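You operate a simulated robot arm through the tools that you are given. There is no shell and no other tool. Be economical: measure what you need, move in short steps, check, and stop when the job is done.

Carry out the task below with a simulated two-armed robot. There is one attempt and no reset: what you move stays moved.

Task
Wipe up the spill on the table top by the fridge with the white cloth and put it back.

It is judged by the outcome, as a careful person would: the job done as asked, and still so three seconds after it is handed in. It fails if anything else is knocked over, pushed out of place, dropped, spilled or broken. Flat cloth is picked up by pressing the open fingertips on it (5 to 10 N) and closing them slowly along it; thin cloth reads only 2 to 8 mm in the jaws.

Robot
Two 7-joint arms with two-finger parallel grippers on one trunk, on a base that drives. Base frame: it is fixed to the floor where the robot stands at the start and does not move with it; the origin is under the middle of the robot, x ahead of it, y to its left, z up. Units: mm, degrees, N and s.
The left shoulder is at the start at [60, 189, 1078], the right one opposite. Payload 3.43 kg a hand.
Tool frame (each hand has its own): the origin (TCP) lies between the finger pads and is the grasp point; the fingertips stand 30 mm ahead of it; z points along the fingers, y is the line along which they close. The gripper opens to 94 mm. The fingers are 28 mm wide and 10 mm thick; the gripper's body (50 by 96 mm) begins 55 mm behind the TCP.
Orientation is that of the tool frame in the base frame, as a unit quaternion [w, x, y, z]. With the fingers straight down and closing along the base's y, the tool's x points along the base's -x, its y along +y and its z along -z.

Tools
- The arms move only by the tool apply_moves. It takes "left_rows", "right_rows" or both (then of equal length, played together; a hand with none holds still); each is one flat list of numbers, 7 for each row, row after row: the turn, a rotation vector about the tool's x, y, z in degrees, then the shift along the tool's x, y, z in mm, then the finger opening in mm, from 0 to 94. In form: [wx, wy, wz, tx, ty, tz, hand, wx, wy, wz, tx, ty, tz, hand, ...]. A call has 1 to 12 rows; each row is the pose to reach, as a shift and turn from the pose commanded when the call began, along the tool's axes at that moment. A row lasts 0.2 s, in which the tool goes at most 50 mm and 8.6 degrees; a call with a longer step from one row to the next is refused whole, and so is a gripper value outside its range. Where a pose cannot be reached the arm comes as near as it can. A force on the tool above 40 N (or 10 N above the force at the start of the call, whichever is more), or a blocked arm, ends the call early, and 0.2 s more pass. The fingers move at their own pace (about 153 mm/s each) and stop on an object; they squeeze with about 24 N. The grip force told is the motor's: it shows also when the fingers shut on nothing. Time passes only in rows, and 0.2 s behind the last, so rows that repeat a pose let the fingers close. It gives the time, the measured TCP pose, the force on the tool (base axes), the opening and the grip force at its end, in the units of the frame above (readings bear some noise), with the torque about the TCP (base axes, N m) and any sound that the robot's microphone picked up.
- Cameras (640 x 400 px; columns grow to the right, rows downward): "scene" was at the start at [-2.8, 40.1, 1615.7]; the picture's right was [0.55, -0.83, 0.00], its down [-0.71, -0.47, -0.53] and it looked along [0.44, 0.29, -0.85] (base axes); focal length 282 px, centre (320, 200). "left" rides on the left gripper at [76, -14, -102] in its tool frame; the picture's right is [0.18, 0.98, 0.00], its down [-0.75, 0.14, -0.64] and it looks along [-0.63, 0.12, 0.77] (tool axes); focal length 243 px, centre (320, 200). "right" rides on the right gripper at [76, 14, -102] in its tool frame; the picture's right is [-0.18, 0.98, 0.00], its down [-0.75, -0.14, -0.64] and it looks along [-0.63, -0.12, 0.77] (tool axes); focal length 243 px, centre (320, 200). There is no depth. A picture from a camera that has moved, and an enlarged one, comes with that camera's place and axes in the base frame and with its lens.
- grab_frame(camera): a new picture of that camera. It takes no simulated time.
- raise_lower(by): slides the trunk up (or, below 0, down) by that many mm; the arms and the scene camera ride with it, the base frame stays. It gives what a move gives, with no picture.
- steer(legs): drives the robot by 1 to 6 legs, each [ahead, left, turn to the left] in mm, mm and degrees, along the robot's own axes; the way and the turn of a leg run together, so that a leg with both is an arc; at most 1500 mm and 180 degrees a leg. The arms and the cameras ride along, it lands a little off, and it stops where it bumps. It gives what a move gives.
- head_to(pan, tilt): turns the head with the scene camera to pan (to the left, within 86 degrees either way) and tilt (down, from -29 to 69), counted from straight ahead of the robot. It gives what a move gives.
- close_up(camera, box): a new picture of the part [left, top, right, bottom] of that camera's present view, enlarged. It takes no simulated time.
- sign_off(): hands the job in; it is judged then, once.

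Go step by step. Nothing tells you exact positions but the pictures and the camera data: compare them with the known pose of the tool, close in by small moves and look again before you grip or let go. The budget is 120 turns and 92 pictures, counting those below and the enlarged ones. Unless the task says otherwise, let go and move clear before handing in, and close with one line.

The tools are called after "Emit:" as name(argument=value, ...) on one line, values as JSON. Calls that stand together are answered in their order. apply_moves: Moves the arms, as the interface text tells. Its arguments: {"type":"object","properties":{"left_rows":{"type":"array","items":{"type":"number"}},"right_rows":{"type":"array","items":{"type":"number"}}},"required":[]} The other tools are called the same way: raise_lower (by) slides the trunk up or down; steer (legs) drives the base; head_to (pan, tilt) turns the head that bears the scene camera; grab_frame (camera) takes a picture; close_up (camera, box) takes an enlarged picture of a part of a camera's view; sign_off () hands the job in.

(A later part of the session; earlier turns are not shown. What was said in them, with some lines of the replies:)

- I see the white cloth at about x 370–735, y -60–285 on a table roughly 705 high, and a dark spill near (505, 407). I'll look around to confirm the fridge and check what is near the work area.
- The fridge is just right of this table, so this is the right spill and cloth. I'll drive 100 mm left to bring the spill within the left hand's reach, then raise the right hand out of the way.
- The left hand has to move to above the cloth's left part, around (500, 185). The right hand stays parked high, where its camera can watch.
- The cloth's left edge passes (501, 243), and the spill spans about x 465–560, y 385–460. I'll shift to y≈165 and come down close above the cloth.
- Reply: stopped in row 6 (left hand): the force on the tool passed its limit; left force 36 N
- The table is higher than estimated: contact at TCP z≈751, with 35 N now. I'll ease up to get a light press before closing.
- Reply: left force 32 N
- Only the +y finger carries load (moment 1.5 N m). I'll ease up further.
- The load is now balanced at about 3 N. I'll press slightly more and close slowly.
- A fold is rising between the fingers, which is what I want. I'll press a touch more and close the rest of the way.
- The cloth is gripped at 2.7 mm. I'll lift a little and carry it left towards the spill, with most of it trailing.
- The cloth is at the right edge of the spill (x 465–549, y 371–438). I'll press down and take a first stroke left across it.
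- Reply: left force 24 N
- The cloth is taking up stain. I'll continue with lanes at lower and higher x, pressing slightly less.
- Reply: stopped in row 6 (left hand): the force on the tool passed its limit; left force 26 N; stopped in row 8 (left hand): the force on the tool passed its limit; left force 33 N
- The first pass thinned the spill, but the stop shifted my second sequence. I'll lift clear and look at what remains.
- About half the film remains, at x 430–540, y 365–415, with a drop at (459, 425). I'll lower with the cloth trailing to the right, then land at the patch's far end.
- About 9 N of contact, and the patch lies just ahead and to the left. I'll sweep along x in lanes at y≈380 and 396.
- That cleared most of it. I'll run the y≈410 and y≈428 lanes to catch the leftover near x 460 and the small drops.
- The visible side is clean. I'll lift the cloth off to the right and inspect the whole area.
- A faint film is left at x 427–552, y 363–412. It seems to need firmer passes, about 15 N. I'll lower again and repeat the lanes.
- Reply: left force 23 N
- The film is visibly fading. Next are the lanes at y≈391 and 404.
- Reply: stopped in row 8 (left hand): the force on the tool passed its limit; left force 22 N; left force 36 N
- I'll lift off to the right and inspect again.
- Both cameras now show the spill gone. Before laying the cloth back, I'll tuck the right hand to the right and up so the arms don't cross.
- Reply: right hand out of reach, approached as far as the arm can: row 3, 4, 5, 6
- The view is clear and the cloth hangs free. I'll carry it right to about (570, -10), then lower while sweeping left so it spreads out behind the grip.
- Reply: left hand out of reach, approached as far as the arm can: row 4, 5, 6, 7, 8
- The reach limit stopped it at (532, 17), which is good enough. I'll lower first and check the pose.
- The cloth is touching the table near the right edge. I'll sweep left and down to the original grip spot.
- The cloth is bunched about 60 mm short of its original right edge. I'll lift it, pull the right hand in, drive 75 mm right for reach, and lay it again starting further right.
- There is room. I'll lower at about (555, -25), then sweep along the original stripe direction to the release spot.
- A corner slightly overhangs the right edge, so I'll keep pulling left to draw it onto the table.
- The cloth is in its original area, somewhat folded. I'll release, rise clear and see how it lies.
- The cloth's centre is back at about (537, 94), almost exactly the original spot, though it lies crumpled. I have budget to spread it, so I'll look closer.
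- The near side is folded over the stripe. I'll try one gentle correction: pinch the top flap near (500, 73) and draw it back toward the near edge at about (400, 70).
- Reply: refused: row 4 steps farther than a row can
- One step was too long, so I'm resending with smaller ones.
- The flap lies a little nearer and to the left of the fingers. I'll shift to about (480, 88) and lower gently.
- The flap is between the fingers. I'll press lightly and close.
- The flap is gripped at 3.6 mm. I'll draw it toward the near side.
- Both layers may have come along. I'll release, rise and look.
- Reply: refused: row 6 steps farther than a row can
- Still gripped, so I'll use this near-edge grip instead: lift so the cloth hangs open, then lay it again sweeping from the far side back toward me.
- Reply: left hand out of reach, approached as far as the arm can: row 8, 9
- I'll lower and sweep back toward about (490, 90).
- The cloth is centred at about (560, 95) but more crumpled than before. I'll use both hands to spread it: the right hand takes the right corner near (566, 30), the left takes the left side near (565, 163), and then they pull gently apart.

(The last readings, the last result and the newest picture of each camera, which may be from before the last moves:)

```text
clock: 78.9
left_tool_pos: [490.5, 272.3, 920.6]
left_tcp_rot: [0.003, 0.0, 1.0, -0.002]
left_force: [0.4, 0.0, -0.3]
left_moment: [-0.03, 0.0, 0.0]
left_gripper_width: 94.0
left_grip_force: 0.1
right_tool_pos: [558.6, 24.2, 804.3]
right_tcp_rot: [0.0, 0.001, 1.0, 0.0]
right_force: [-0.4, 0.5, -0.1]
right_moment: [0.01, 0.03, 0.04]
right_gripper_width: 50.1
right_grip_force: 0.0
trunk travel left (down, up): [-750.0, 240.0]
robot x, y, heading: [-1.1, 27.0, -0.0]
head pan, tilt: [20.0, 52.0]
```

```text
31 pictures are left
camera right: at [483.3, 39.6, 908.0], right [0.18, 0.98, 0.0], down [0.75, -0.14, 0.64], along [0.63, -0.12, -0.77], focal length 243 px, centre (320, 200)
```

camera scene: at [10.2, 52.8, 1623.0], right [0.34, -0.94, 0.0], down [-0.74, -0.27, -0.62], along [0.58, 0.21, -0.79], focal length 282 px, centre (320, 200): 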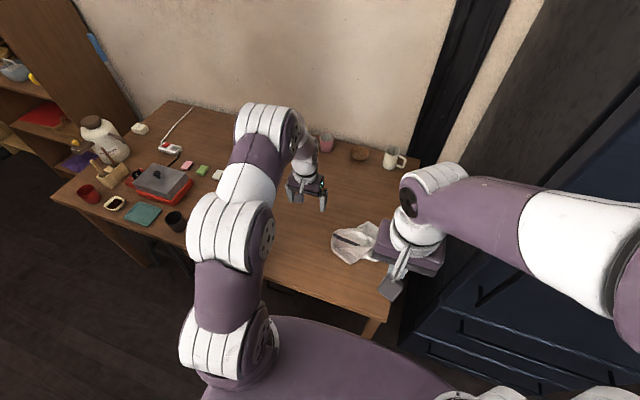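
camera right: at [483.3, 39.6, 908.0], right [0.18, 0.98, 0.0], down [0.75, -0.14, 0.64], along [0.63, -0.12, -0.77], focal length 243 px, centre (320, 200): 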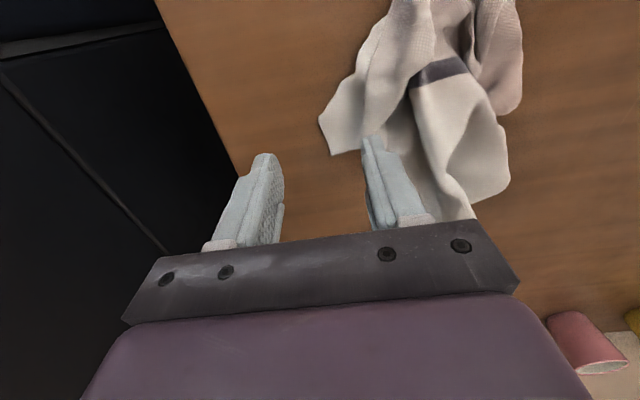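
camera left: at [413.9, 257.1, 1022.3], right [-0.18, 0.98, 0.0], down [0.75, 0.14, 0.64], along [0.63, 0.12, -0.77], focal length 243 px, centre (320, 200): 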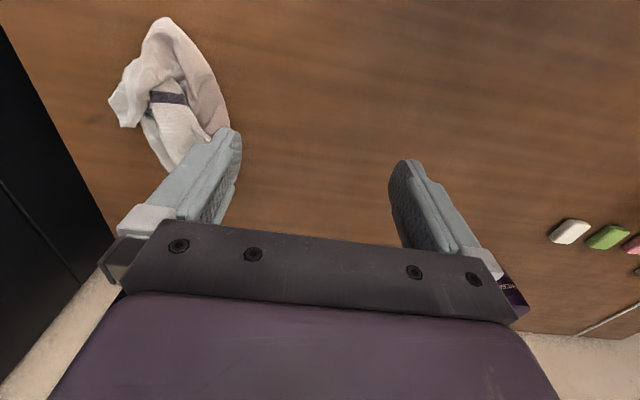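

The corner of the right flap is just left of the TCP. I'll shift to (549, 50) and lower.

Emit:
apply_moves(right_rows=[0, 0, 0, 5, 13, 15, 46, 0, 0, 0, 10, 26, 30, 46, 0, 0, 0, 10, 26, 42, 46, 0, 0, 0, 10, 26, 48, 46, 0, 0, 0, 10, 26, 50, 46])

Emit:
grab_frame(camera="right")

```text
clock: 80.1
left_tool_pos: [489.9, 271.6, 919.4]
left_tcp_rot: [0.002, -0.001, 1.0, -0.002]
left_force: [-0.9, 0.4, 0.1]
left_moment: [0.01, -0.02, 0.01]
left_gripper_width: 94.2
left_grip_force: 0.1
right_tool_pos: [548.4, 51.8, 756.7]
right_tcp_rot: [0.0, 0.0, 1.0, -0.001]
right_force: [1.1, -0.2, 1.5]
right_moment: [0.06, 0.05, 0.02]
right_gripper_width: 45.9
right_grip_force: 0.0
trunk travel left (down, up): [-750.0, 240.0]
robot x, y, heading: [1.1, 26.3, -0.2]
head pan, tilt: [20.0, 52.0]
```

```text
30 pictures are left
camera right: at [472.5, 65.9, 860.3], right [0.18, 0.98, 0.0], down [0.75, -0.14, 0.64], along [0.63, -0.12, -0.77], focal length 243 px, centre (320, 200)
```

right: 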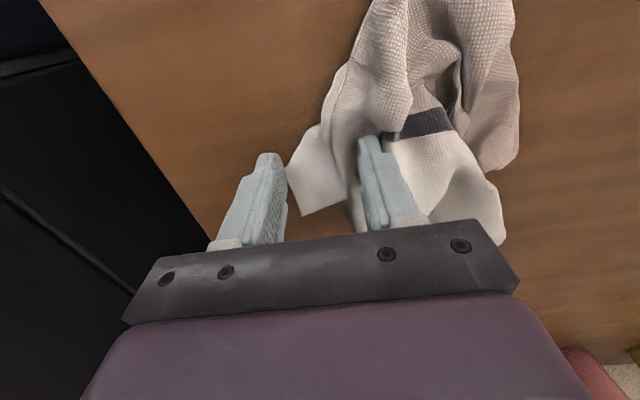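

Perfect: the flap lies between the fingers. I'll press and close slowly, and bring the left hand above its own spot afterwards.

Emit:
apply_moves(right_rows=[0, 0, 0, 0, 0, 2, 46, 0, 0, 0, 0, 0, 3, 40, 0, 0, 0, 0, 0, 3.5, 33, 0, 0, 0, 0, 0, 3.5, 26, 0, 0, 0, 0, 0, 3.5, 19, 0, 0, 0, 0, 0, 3.5, 12, 0, 0, 0, 0, 0, 3.5, 6, 0, 0, 0, 0, 0, 3, 0, 0, 0, 0, 0, 0, 2, 0, 0, 0, 0, 0, 0, 0, 0])

Emit:
grab_frame(camera="right")

Emit:
grab_frame(camera="left")

```text
clock: 82.3
left_tool_pos: [489.9, 271.8, 919.9]
left_tcp_rot: [0.002, 0.0, 1.0, -0.001]
left_force: [0.1, -0.1, 0.0]
left_moment: [0.03, -0.03, 0.0]
left_gripper_width: 94.2
left_grip_force: 0.0
right_tool_pos: [549.2, 48.8, 757.0]
right_tcp_rot: [-0.002, 0.0, 1.0, -0.001]
right_force: [0.1, -0.3, 3.2]
right_moment: [0.08, 0.03, -0.02]
right_gripper_width: 3.4
right_grip_force: 23.5
trunk travel left (down, up): [-750.0, 240.0]
robot x, y, heading: [-2.7, 27.4, 0.2]
head pan, tilt: [20.0, 52.0]
```

```text
29 pictures are left
camera right: at [472.4, 65.1, 859.1], right [0.18, 0.98, 0.0], down [0.75, -0.14, 0.64], along [0.63, -0.12, -0.77], focal length 243 px, centre (320, 200)
```

right: 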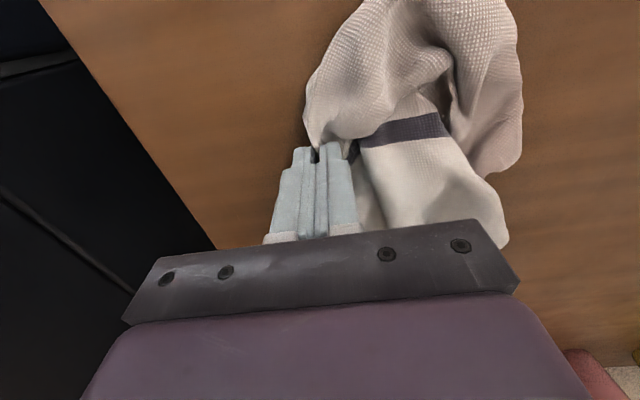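

```text
28 pictures are left
camera left: at [413.9, 256.6, 1022.0], right [-0.18, 0.98, 0.0], down [0.75, 0.14, 0.64], along [0.63, 0.12, -0.77], focal length 243 px, centre (320, 200)
```

left: 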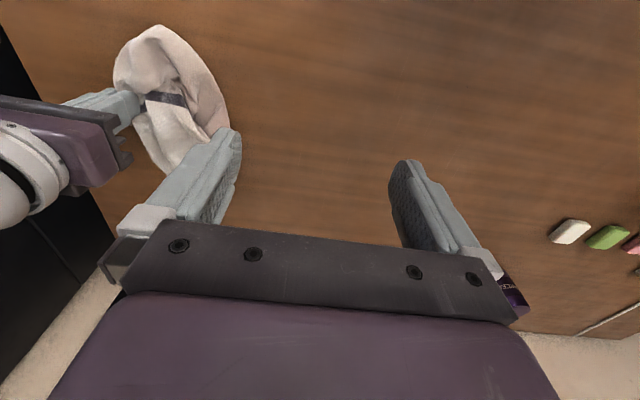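

The right hand holds its corner (3.4 mm). I'll drag it right to about (572, -12), the original right-edge side, which also separates the hands.

Emit:
apply_moves(right_rows=[0, 0, 0, -4, -8, -6, 0, 0, 0, 0, -8, -20, -6, 0, 0, 0, 0, -13, -32, -5, 0, 0, 0, 0, -18, -46, -4, 0, 0, 0, 0, -23, -60, -3, 0, 0, 0, 0, -23, -60, -3, 0])

Emit:
grab_frame(camera="left")

```text
clock: 83.7
left_tool_pos: [490.7, 271.9, 919.4]
left_tcp_rot: [0.002, -0.001, 1.0, -0.003]
left_force: [0.8, 0.1, -0.5]
left_moment: [0.02, 0.0, -0.05]
left_gripper_width: 94.4
left_grip_force: 0.0
right_tool_pos: [572.9, -10.1, 759.7]
right_tcp_rot: [0.0, 0.001, 1.0, 0.0]
right_force: [0.0, -0.2, -0.3]
right_moment: [-0.01, -0.04, 0.01]
right_gripper_width: 3.6
right_grip_force: 23.2
trunk travel left (down, up): [-750.0, 240.0]
robot x, y, heading: [-2.1, 23.9, 0.1]
head pan, tilt: [20.0, 52.0]
```

```text
27 pictures are left
camera left: at [413.8, 256.7, 1022.2], right [-0.18, 0.98, 0.0], down [0.75, 0.14, 0.64], along [0.63, 0.12, -0.77], focal length 243 px, centre (320, 200)
```

left: 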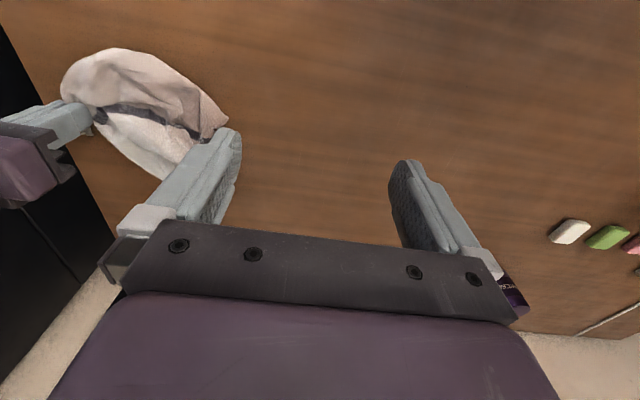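

The cloth is already straightening along the stripe. Now the left hand goes to the left corner near (548, 136).

Emit:
apply_moves(left_rows=[0, 0, 0, -10, -30, 5, 80, 0, 0, 0, -22, -58, 25, 60, 0, 0, 0, -34, -86, 50, 46, 0, 0, 0, -46, -112, 75, 46, 0, 0, 0, -56, -130, 100, 46, 0, 0, 0, -57, -136, 120, 46, 0, 0, 0, -57, -136, 140, 46, 0, 0, 0, -57, -136, 145, 46])

Emit:
grab_frame(camera="left")

```text
clock: 85.5
left_tool_pos: [548.3, 134.5, 775.8]
left_tcp_rot: [0.002, 0.0, 1.0, -0.003]
left_force: [-0.1, -0.3, 1.2]
left_moment: [0.03, -0.02, -0.01]
left_gripper_width: 46.2
left_grip_force: 0.1
right_tool_pos: [573.3, -8.8, 760.2]
right_tcp_rot: [0.001, 0.001, 1.0, 0.0]
right_force: [-0.5, 0.5, 0.2]
right_moment: [0.03, 0.0, 0.03]
right_gripper_width: 3.5
right_grip_force: 24.3
trunk travel left (down, up): [-750.0, 240.0]
robot x, y, heading: [-0.5, 22.1, 0.0]
head pan, tilt: [20.0, 52.0]
```

```text
26 pictures are left
camera left: at [472.2, 118.9, 877.7], right [-0.18, 0.98, 0.0], down [0.75, 0.14, 0.64], along [0.63, 0.12, -0.77], focal length 243 px, centre (320, 200)
```

left: 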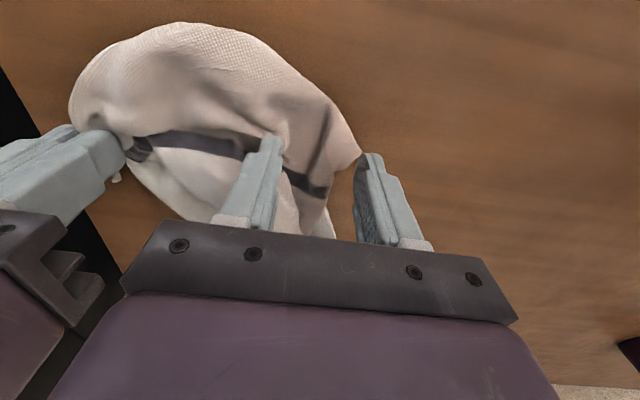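

Well placed over the stripe's left end. I'll lower and pinch.

Emit:
apply_moves(left_rows=[0, 0, 0, 4, -8, 10, 46, 0, 0, 0, 4, -8, 19, 46, 0, 0, 0, 4, -8, 22, 46, 0, 0, 0, 4, -8, 22.5, 40, 0, 0, 0, 4, -8, 22.5, 33, 0, 0, 0, 4, -8, 22.5, 26, 0, 0, 0, 4, -8, 22.5, 19, 0, 0, 0, 4, -8, 22.5, 12, 0, 0, 0, 4, -8, 22.5, 6, 0, 0, 0, 4, -8, 22, 0, 0, 0, 0, 4, -8, 21, 0, 0, 0, 0, 4, -8, 18, 0])

Emit:
grab_frame(camera="left")

```text
clock: 88.1
left_tool_pos: [544.4, 125.9, 757.6]
left_tcp_rot: [0.001, 0.0, 1.0, -0.002]
left_force: [0.7, -0.5, 0.2]
left_moment: [0.0, 0.0, -0.02]
left_gripper_width: 3.1
left_grip_force: 24.0
right_tool_pos: [572.3, -10.1, 758.9]
right_tcp_rot: [0.0, 0.0, 1.0, 0.0]
right_force: [-0.3, -0.1, 0.4]
right_moment: [0.05, 0.02, 0.04]
right_gripper_width: 3.3
right_grip_force: 23.8
trunk travel left (down, up): [-750.0, 240.0]
robot x, y, heading: [-1.9, 29.6, -0.2]
head pan, tilt: [20.0, 52.0]
```

```text
25 pictures are left
camera left: at [467.5, 111.3, 860.4], right [-0.18, 0.98, 0.0], down [0.75, 0.14, 0.64], along [0.63, 0.12, -0.77], focal length 243 px, centre (320, 200)
```

left: 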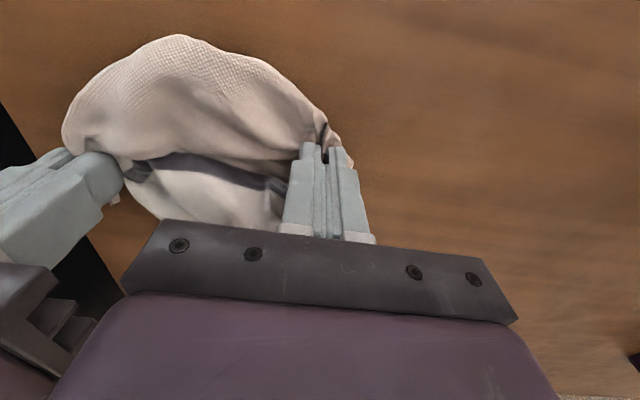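

Both ends are held. I'll pull the left one gently left along the stripe direction and watch the force.

Emit:
apply_moves(left_rows=[0, 0, 0, 3, 10, -2, 0, 0, 0, 0, 6, 20, -2, 0, 0, 0, 0, 9, 30, -2, 0, 0, 0, 0, 12, 40, -2, 0, 0, 0, 0, 12, 40, -2, 0])

Emit:
grab_frame(camera="left")

```text
clock: 89.3
left_tool_pos: [532.1, 167.7, 759.7]
left_tcp_rot: [0.002, -0.001, 1.0, -0.001]
left_force: [0.6, -10.1, -0.8]
left_moment: [-0.3, -0.04, -0.01]
left_gripper_width: 3.4
left_grip_force: 23.8
right_tool_pos: [572.3, -9.4, 759.7]
right_tcp_rot: [-0.001, 0.0, 1.0, 0.0]
right_force: [-0.9, 9.4, 0.5]
right_moment: [0.31, -0.02, -0.22]
right_gripper_width: 4.0
right_grip_force: 23.8
trunk travel left (down, up): [-750.0, 240.0]
robot x, y, heading: [-1.4, 26.6, -0.1]
head pan, tilt: [20.0, 52.0]
```

```text
24 pictures are left
camera left: at [455.4, 151.7, 862.6], right [-0.18, 0.98, 0.0], down [0.75, 0.14, 0.64], along [0.63, 0.12, -0.77], focal length 243 px, centre (320, 200)
```

left: 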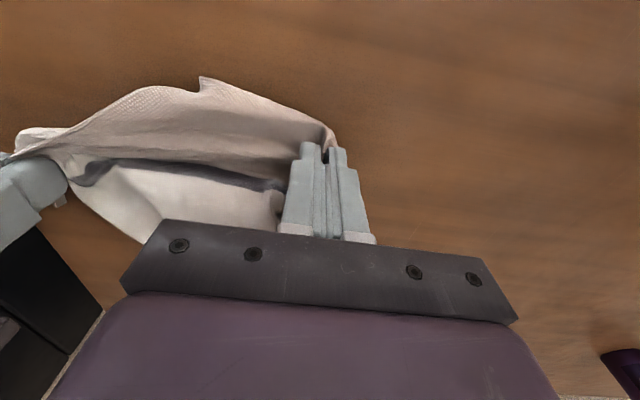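

The stripe is taut at 10 N, so the cloth is spread along its width. I'll shift both hands a little to re-centre it, relax, release and rise.

Emit:
apply_moves(left_rows=[0, 0, 0, 8, 8, 0, 0, 0, 0, 0, 15, 16, 0, 0, 0, 0, 0, 15, 14, 2, 0, 0, 0, 0, 15, 14, 2, 12, 0, 0, 0, 15, 14, 2, 24, 0, 0, 0, 15, 14, 2, 24, 0, 0, 0, 15, 14, -35, 26, 0, 0, 0, 15, 14, -75, 30], right_rows=[0, 0, 0, 8, 8, 0, 0, 0, 0, 0, 15, 18, 0, 0, 0, 0, 0, 15, 20, 2, 0, 0, 0, 0, 15, 20, 2, 12, 0, 0, 0, 15, 20, 2, 24, 0, 0, 0, 15, 20, 2, 24, 0, 0, 0, 15, 20, -35, 26, 0, 0, 0, 15, 20, -75, 30])

Emit:
apply_moves(left_rows=[0, 0, 0, 0, 30, -30, 40, 0, 0, 0, 0, 65, -60, 60, 0, 0, 0, 0, 100, -90, 60, 0, 0, 0, 0, 130, -110, 60], right_rows=[0, 0, 0, 10, 0, -35, 30, 0, 0, 0, 30, 0, -70, 30, 0, 0, 0, 60, 0, -105, 30, 0, 0, 0, 90, 0, -140, 30])

Emit:
grab_frame(camera="left")

Emit:
grab_frame(camera="right")

```text
clock: 91.1
left_tool_pos: [515.6, 180.3, 834.8]
left_tcp_rot: [0.002, 0.0, 1.0, -0.001]
left_force: [0.8, 0.1, -0.2]
left_moment: [0.01, -0.02, 0.0]
left_gripper_width: 30.5
left_grip_force: 0.1
right_tool_pos: [554.8, 9.2, 833.1]
right_tcp_rot: [-0.001, 0.001, 1.0, 0.0]
right_force: [0.7, -0.3, 0.2]
right_moment: [0.03, 0.0, -0.03]
right_gripper_width: 30.0
right_grip_force: 0.1
trunk travel left (down, up): [-750.0, 240.0]
robot x, y, heading: [1.5, 22.5, 0.0]
head pan, tilt: [20.0, 52.0]
```

```text
clock: 92.1
left_tool_pos: [514.6, 312.2, 946.3]
left_tcp_rot: [0.002, 0.0, 1.0, -0.002]
left_force: [-0.4, -0.3, 0.5]
left_moment: [0.0, -0.02, 0.0]
left_gripper_width: 59.9
left_grip_force: 0.1
right_tool_pos: [464.4, 12.4, 972.7]
right_tcp_rot: [0.001, 0.0, 1.0, 0.0]
right_force: [-0.5, -0.1, 0.3]
right_moment: [0.03, -0.02, -0.02]
right_gripper_width: 29.9
right_grip_force: 0.1
trunk travel left (down, up): [-750.0, 240.0]
robot x, y, heading: [1.3, 20.7, -0.0]
head pan, tilt: [20.0, 52.0]
```

```text
23 pictures are left
camera left: at [438.4, 297.6, 1047.4], right [-0.18, 0.98, 0.0], down [0.75, 0.14, 0.65], along [0.63, 0.12, -0.76], focal length 243 px, centre (320, 200)
```

left: 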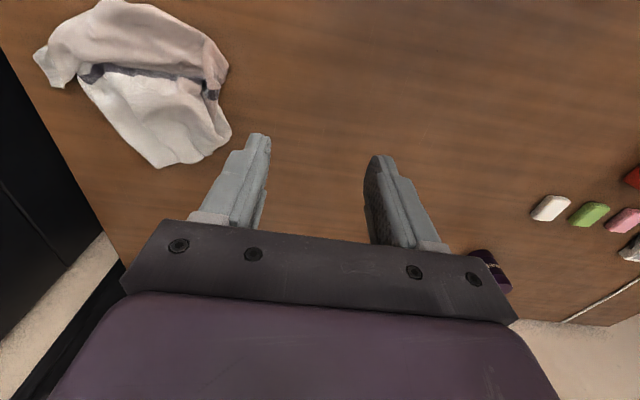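

```text
22 pictures are left
camera right: at [388.5, 28.1, 1076.4], right [0.18, 0.98, 0.0], down [0.75, -0.14, 0.64], along [0.63, -0.12, -0.77], focal length 243 px, centre (320, 200)
```

right: 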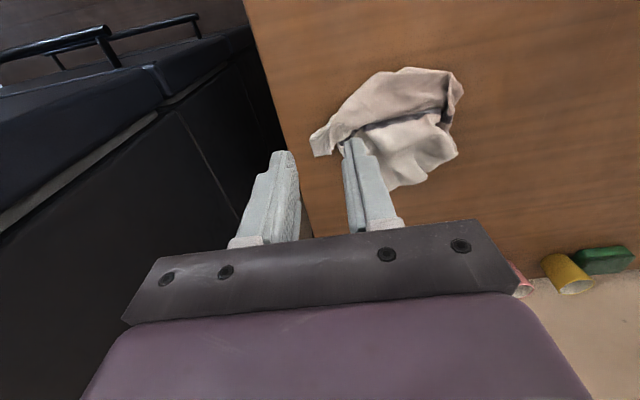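

The cloth now lies spread with the stripe in its old direction, centred at about (557, 94), close to where it was. I'll draw both hands clear and take a final check.

Emit:
apply_moves(left_rows=[0, 0, 0, 30, 35, 0, 60, 0, 0, 0, 60, 70, 0, 60, 0, 0, 0, 90, 100, 0, 60, 0, 0, 0, 120, 130, 0, 60], right_rows=[0, 0, 0, 35, 0, -30, 30, 0, 0, 0, 70, 0, -60, 30, 0, 0, 0, 105, 0, -90, 30, 0, 0, 0, 140, 0, -120, 30])

Emit:
grab_frame(camera="right")

Emit:
grab_frame(camera="scene")

Emit:
grab_frame(camera="left")

```text
clock: 93.1
left_tool_pos: [394.5, 441.8, 943.7]
left_tcp_rot: [0.002, 0.0, 1.0, -0.002]
left_force: [0.0, 0.4, -1.1]
left_moment: [-0.01, 0.0, 0.04]
left_gripper_width: 59.8
left_grip_force: 0.0
right_tool_pos: [323.5, 13.3, 1092.6]
right_tcp_rot: [0.001, -0.001, 1.0, -0.001]
right_force: [-0.4, 0.3, 0.2]
right_moment: [-0.03, -0.02, 0.0]
right_gripper_width: 30.0
right_grip_force: 0.1
trunk travel left (down, up): [-750.0, 240.0]
robot x, y, heading: [-1.3, 23.1, -0.1]
head pan, tilt: [20.0, 52.0]
```

```text
21 pictures are left
camera right: at [246.5, 28.9, 1196.2], right [0.18, 0.98, 0.0], down [0.75, -0.14, 0.64], along [0.63, -0.12, -0.77], focal length 243 px, centre (320, 200)
```

right: 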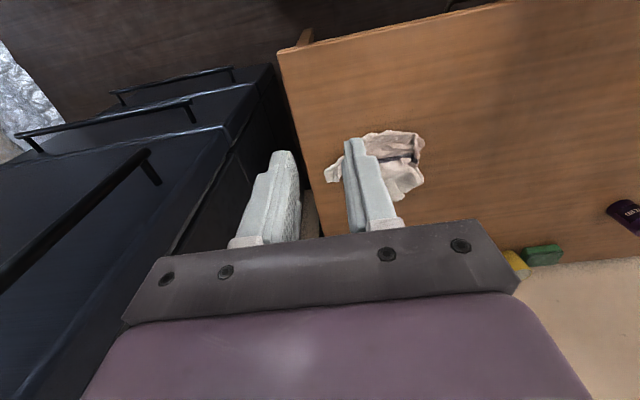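

```text
20 pictures are left
camera scene: at [5.5, 52.8, 1623.0], right [0.34, -0.94, 0.0], down [-0.74, -0.27, -0.62], along [0.58, 0.21, -0.79], focal length 282 px, centre (320, 200)
```

scene: 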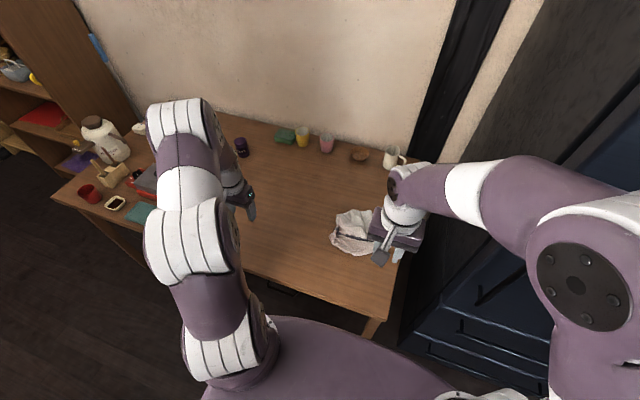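

```text
19 pictures are left
camera left: at [316.8, 426.0, 1045.5], right [-0.18, 0.98, 0.0], down [0.75, 0.14, 0.65], along [0.64, 0.12, -0.76], focal length 243 px, centre (320, 200)
```

left: 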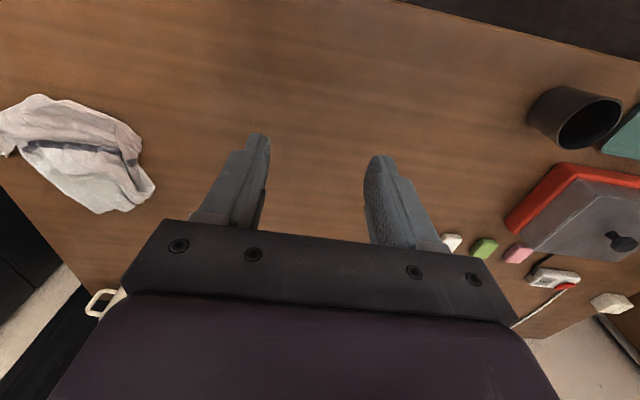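

The table is clean where the spill was and the cloth is back in its place. Everything else is undisturbed and both hands are clear.

Emit:
sign_off()

```text
The job is handed in.
```

The spill by the fridge is wiped up and the white cloth is back at its old spot, about 25 mm off and still somewhat wrinkled; nothing else on the table looks moved.
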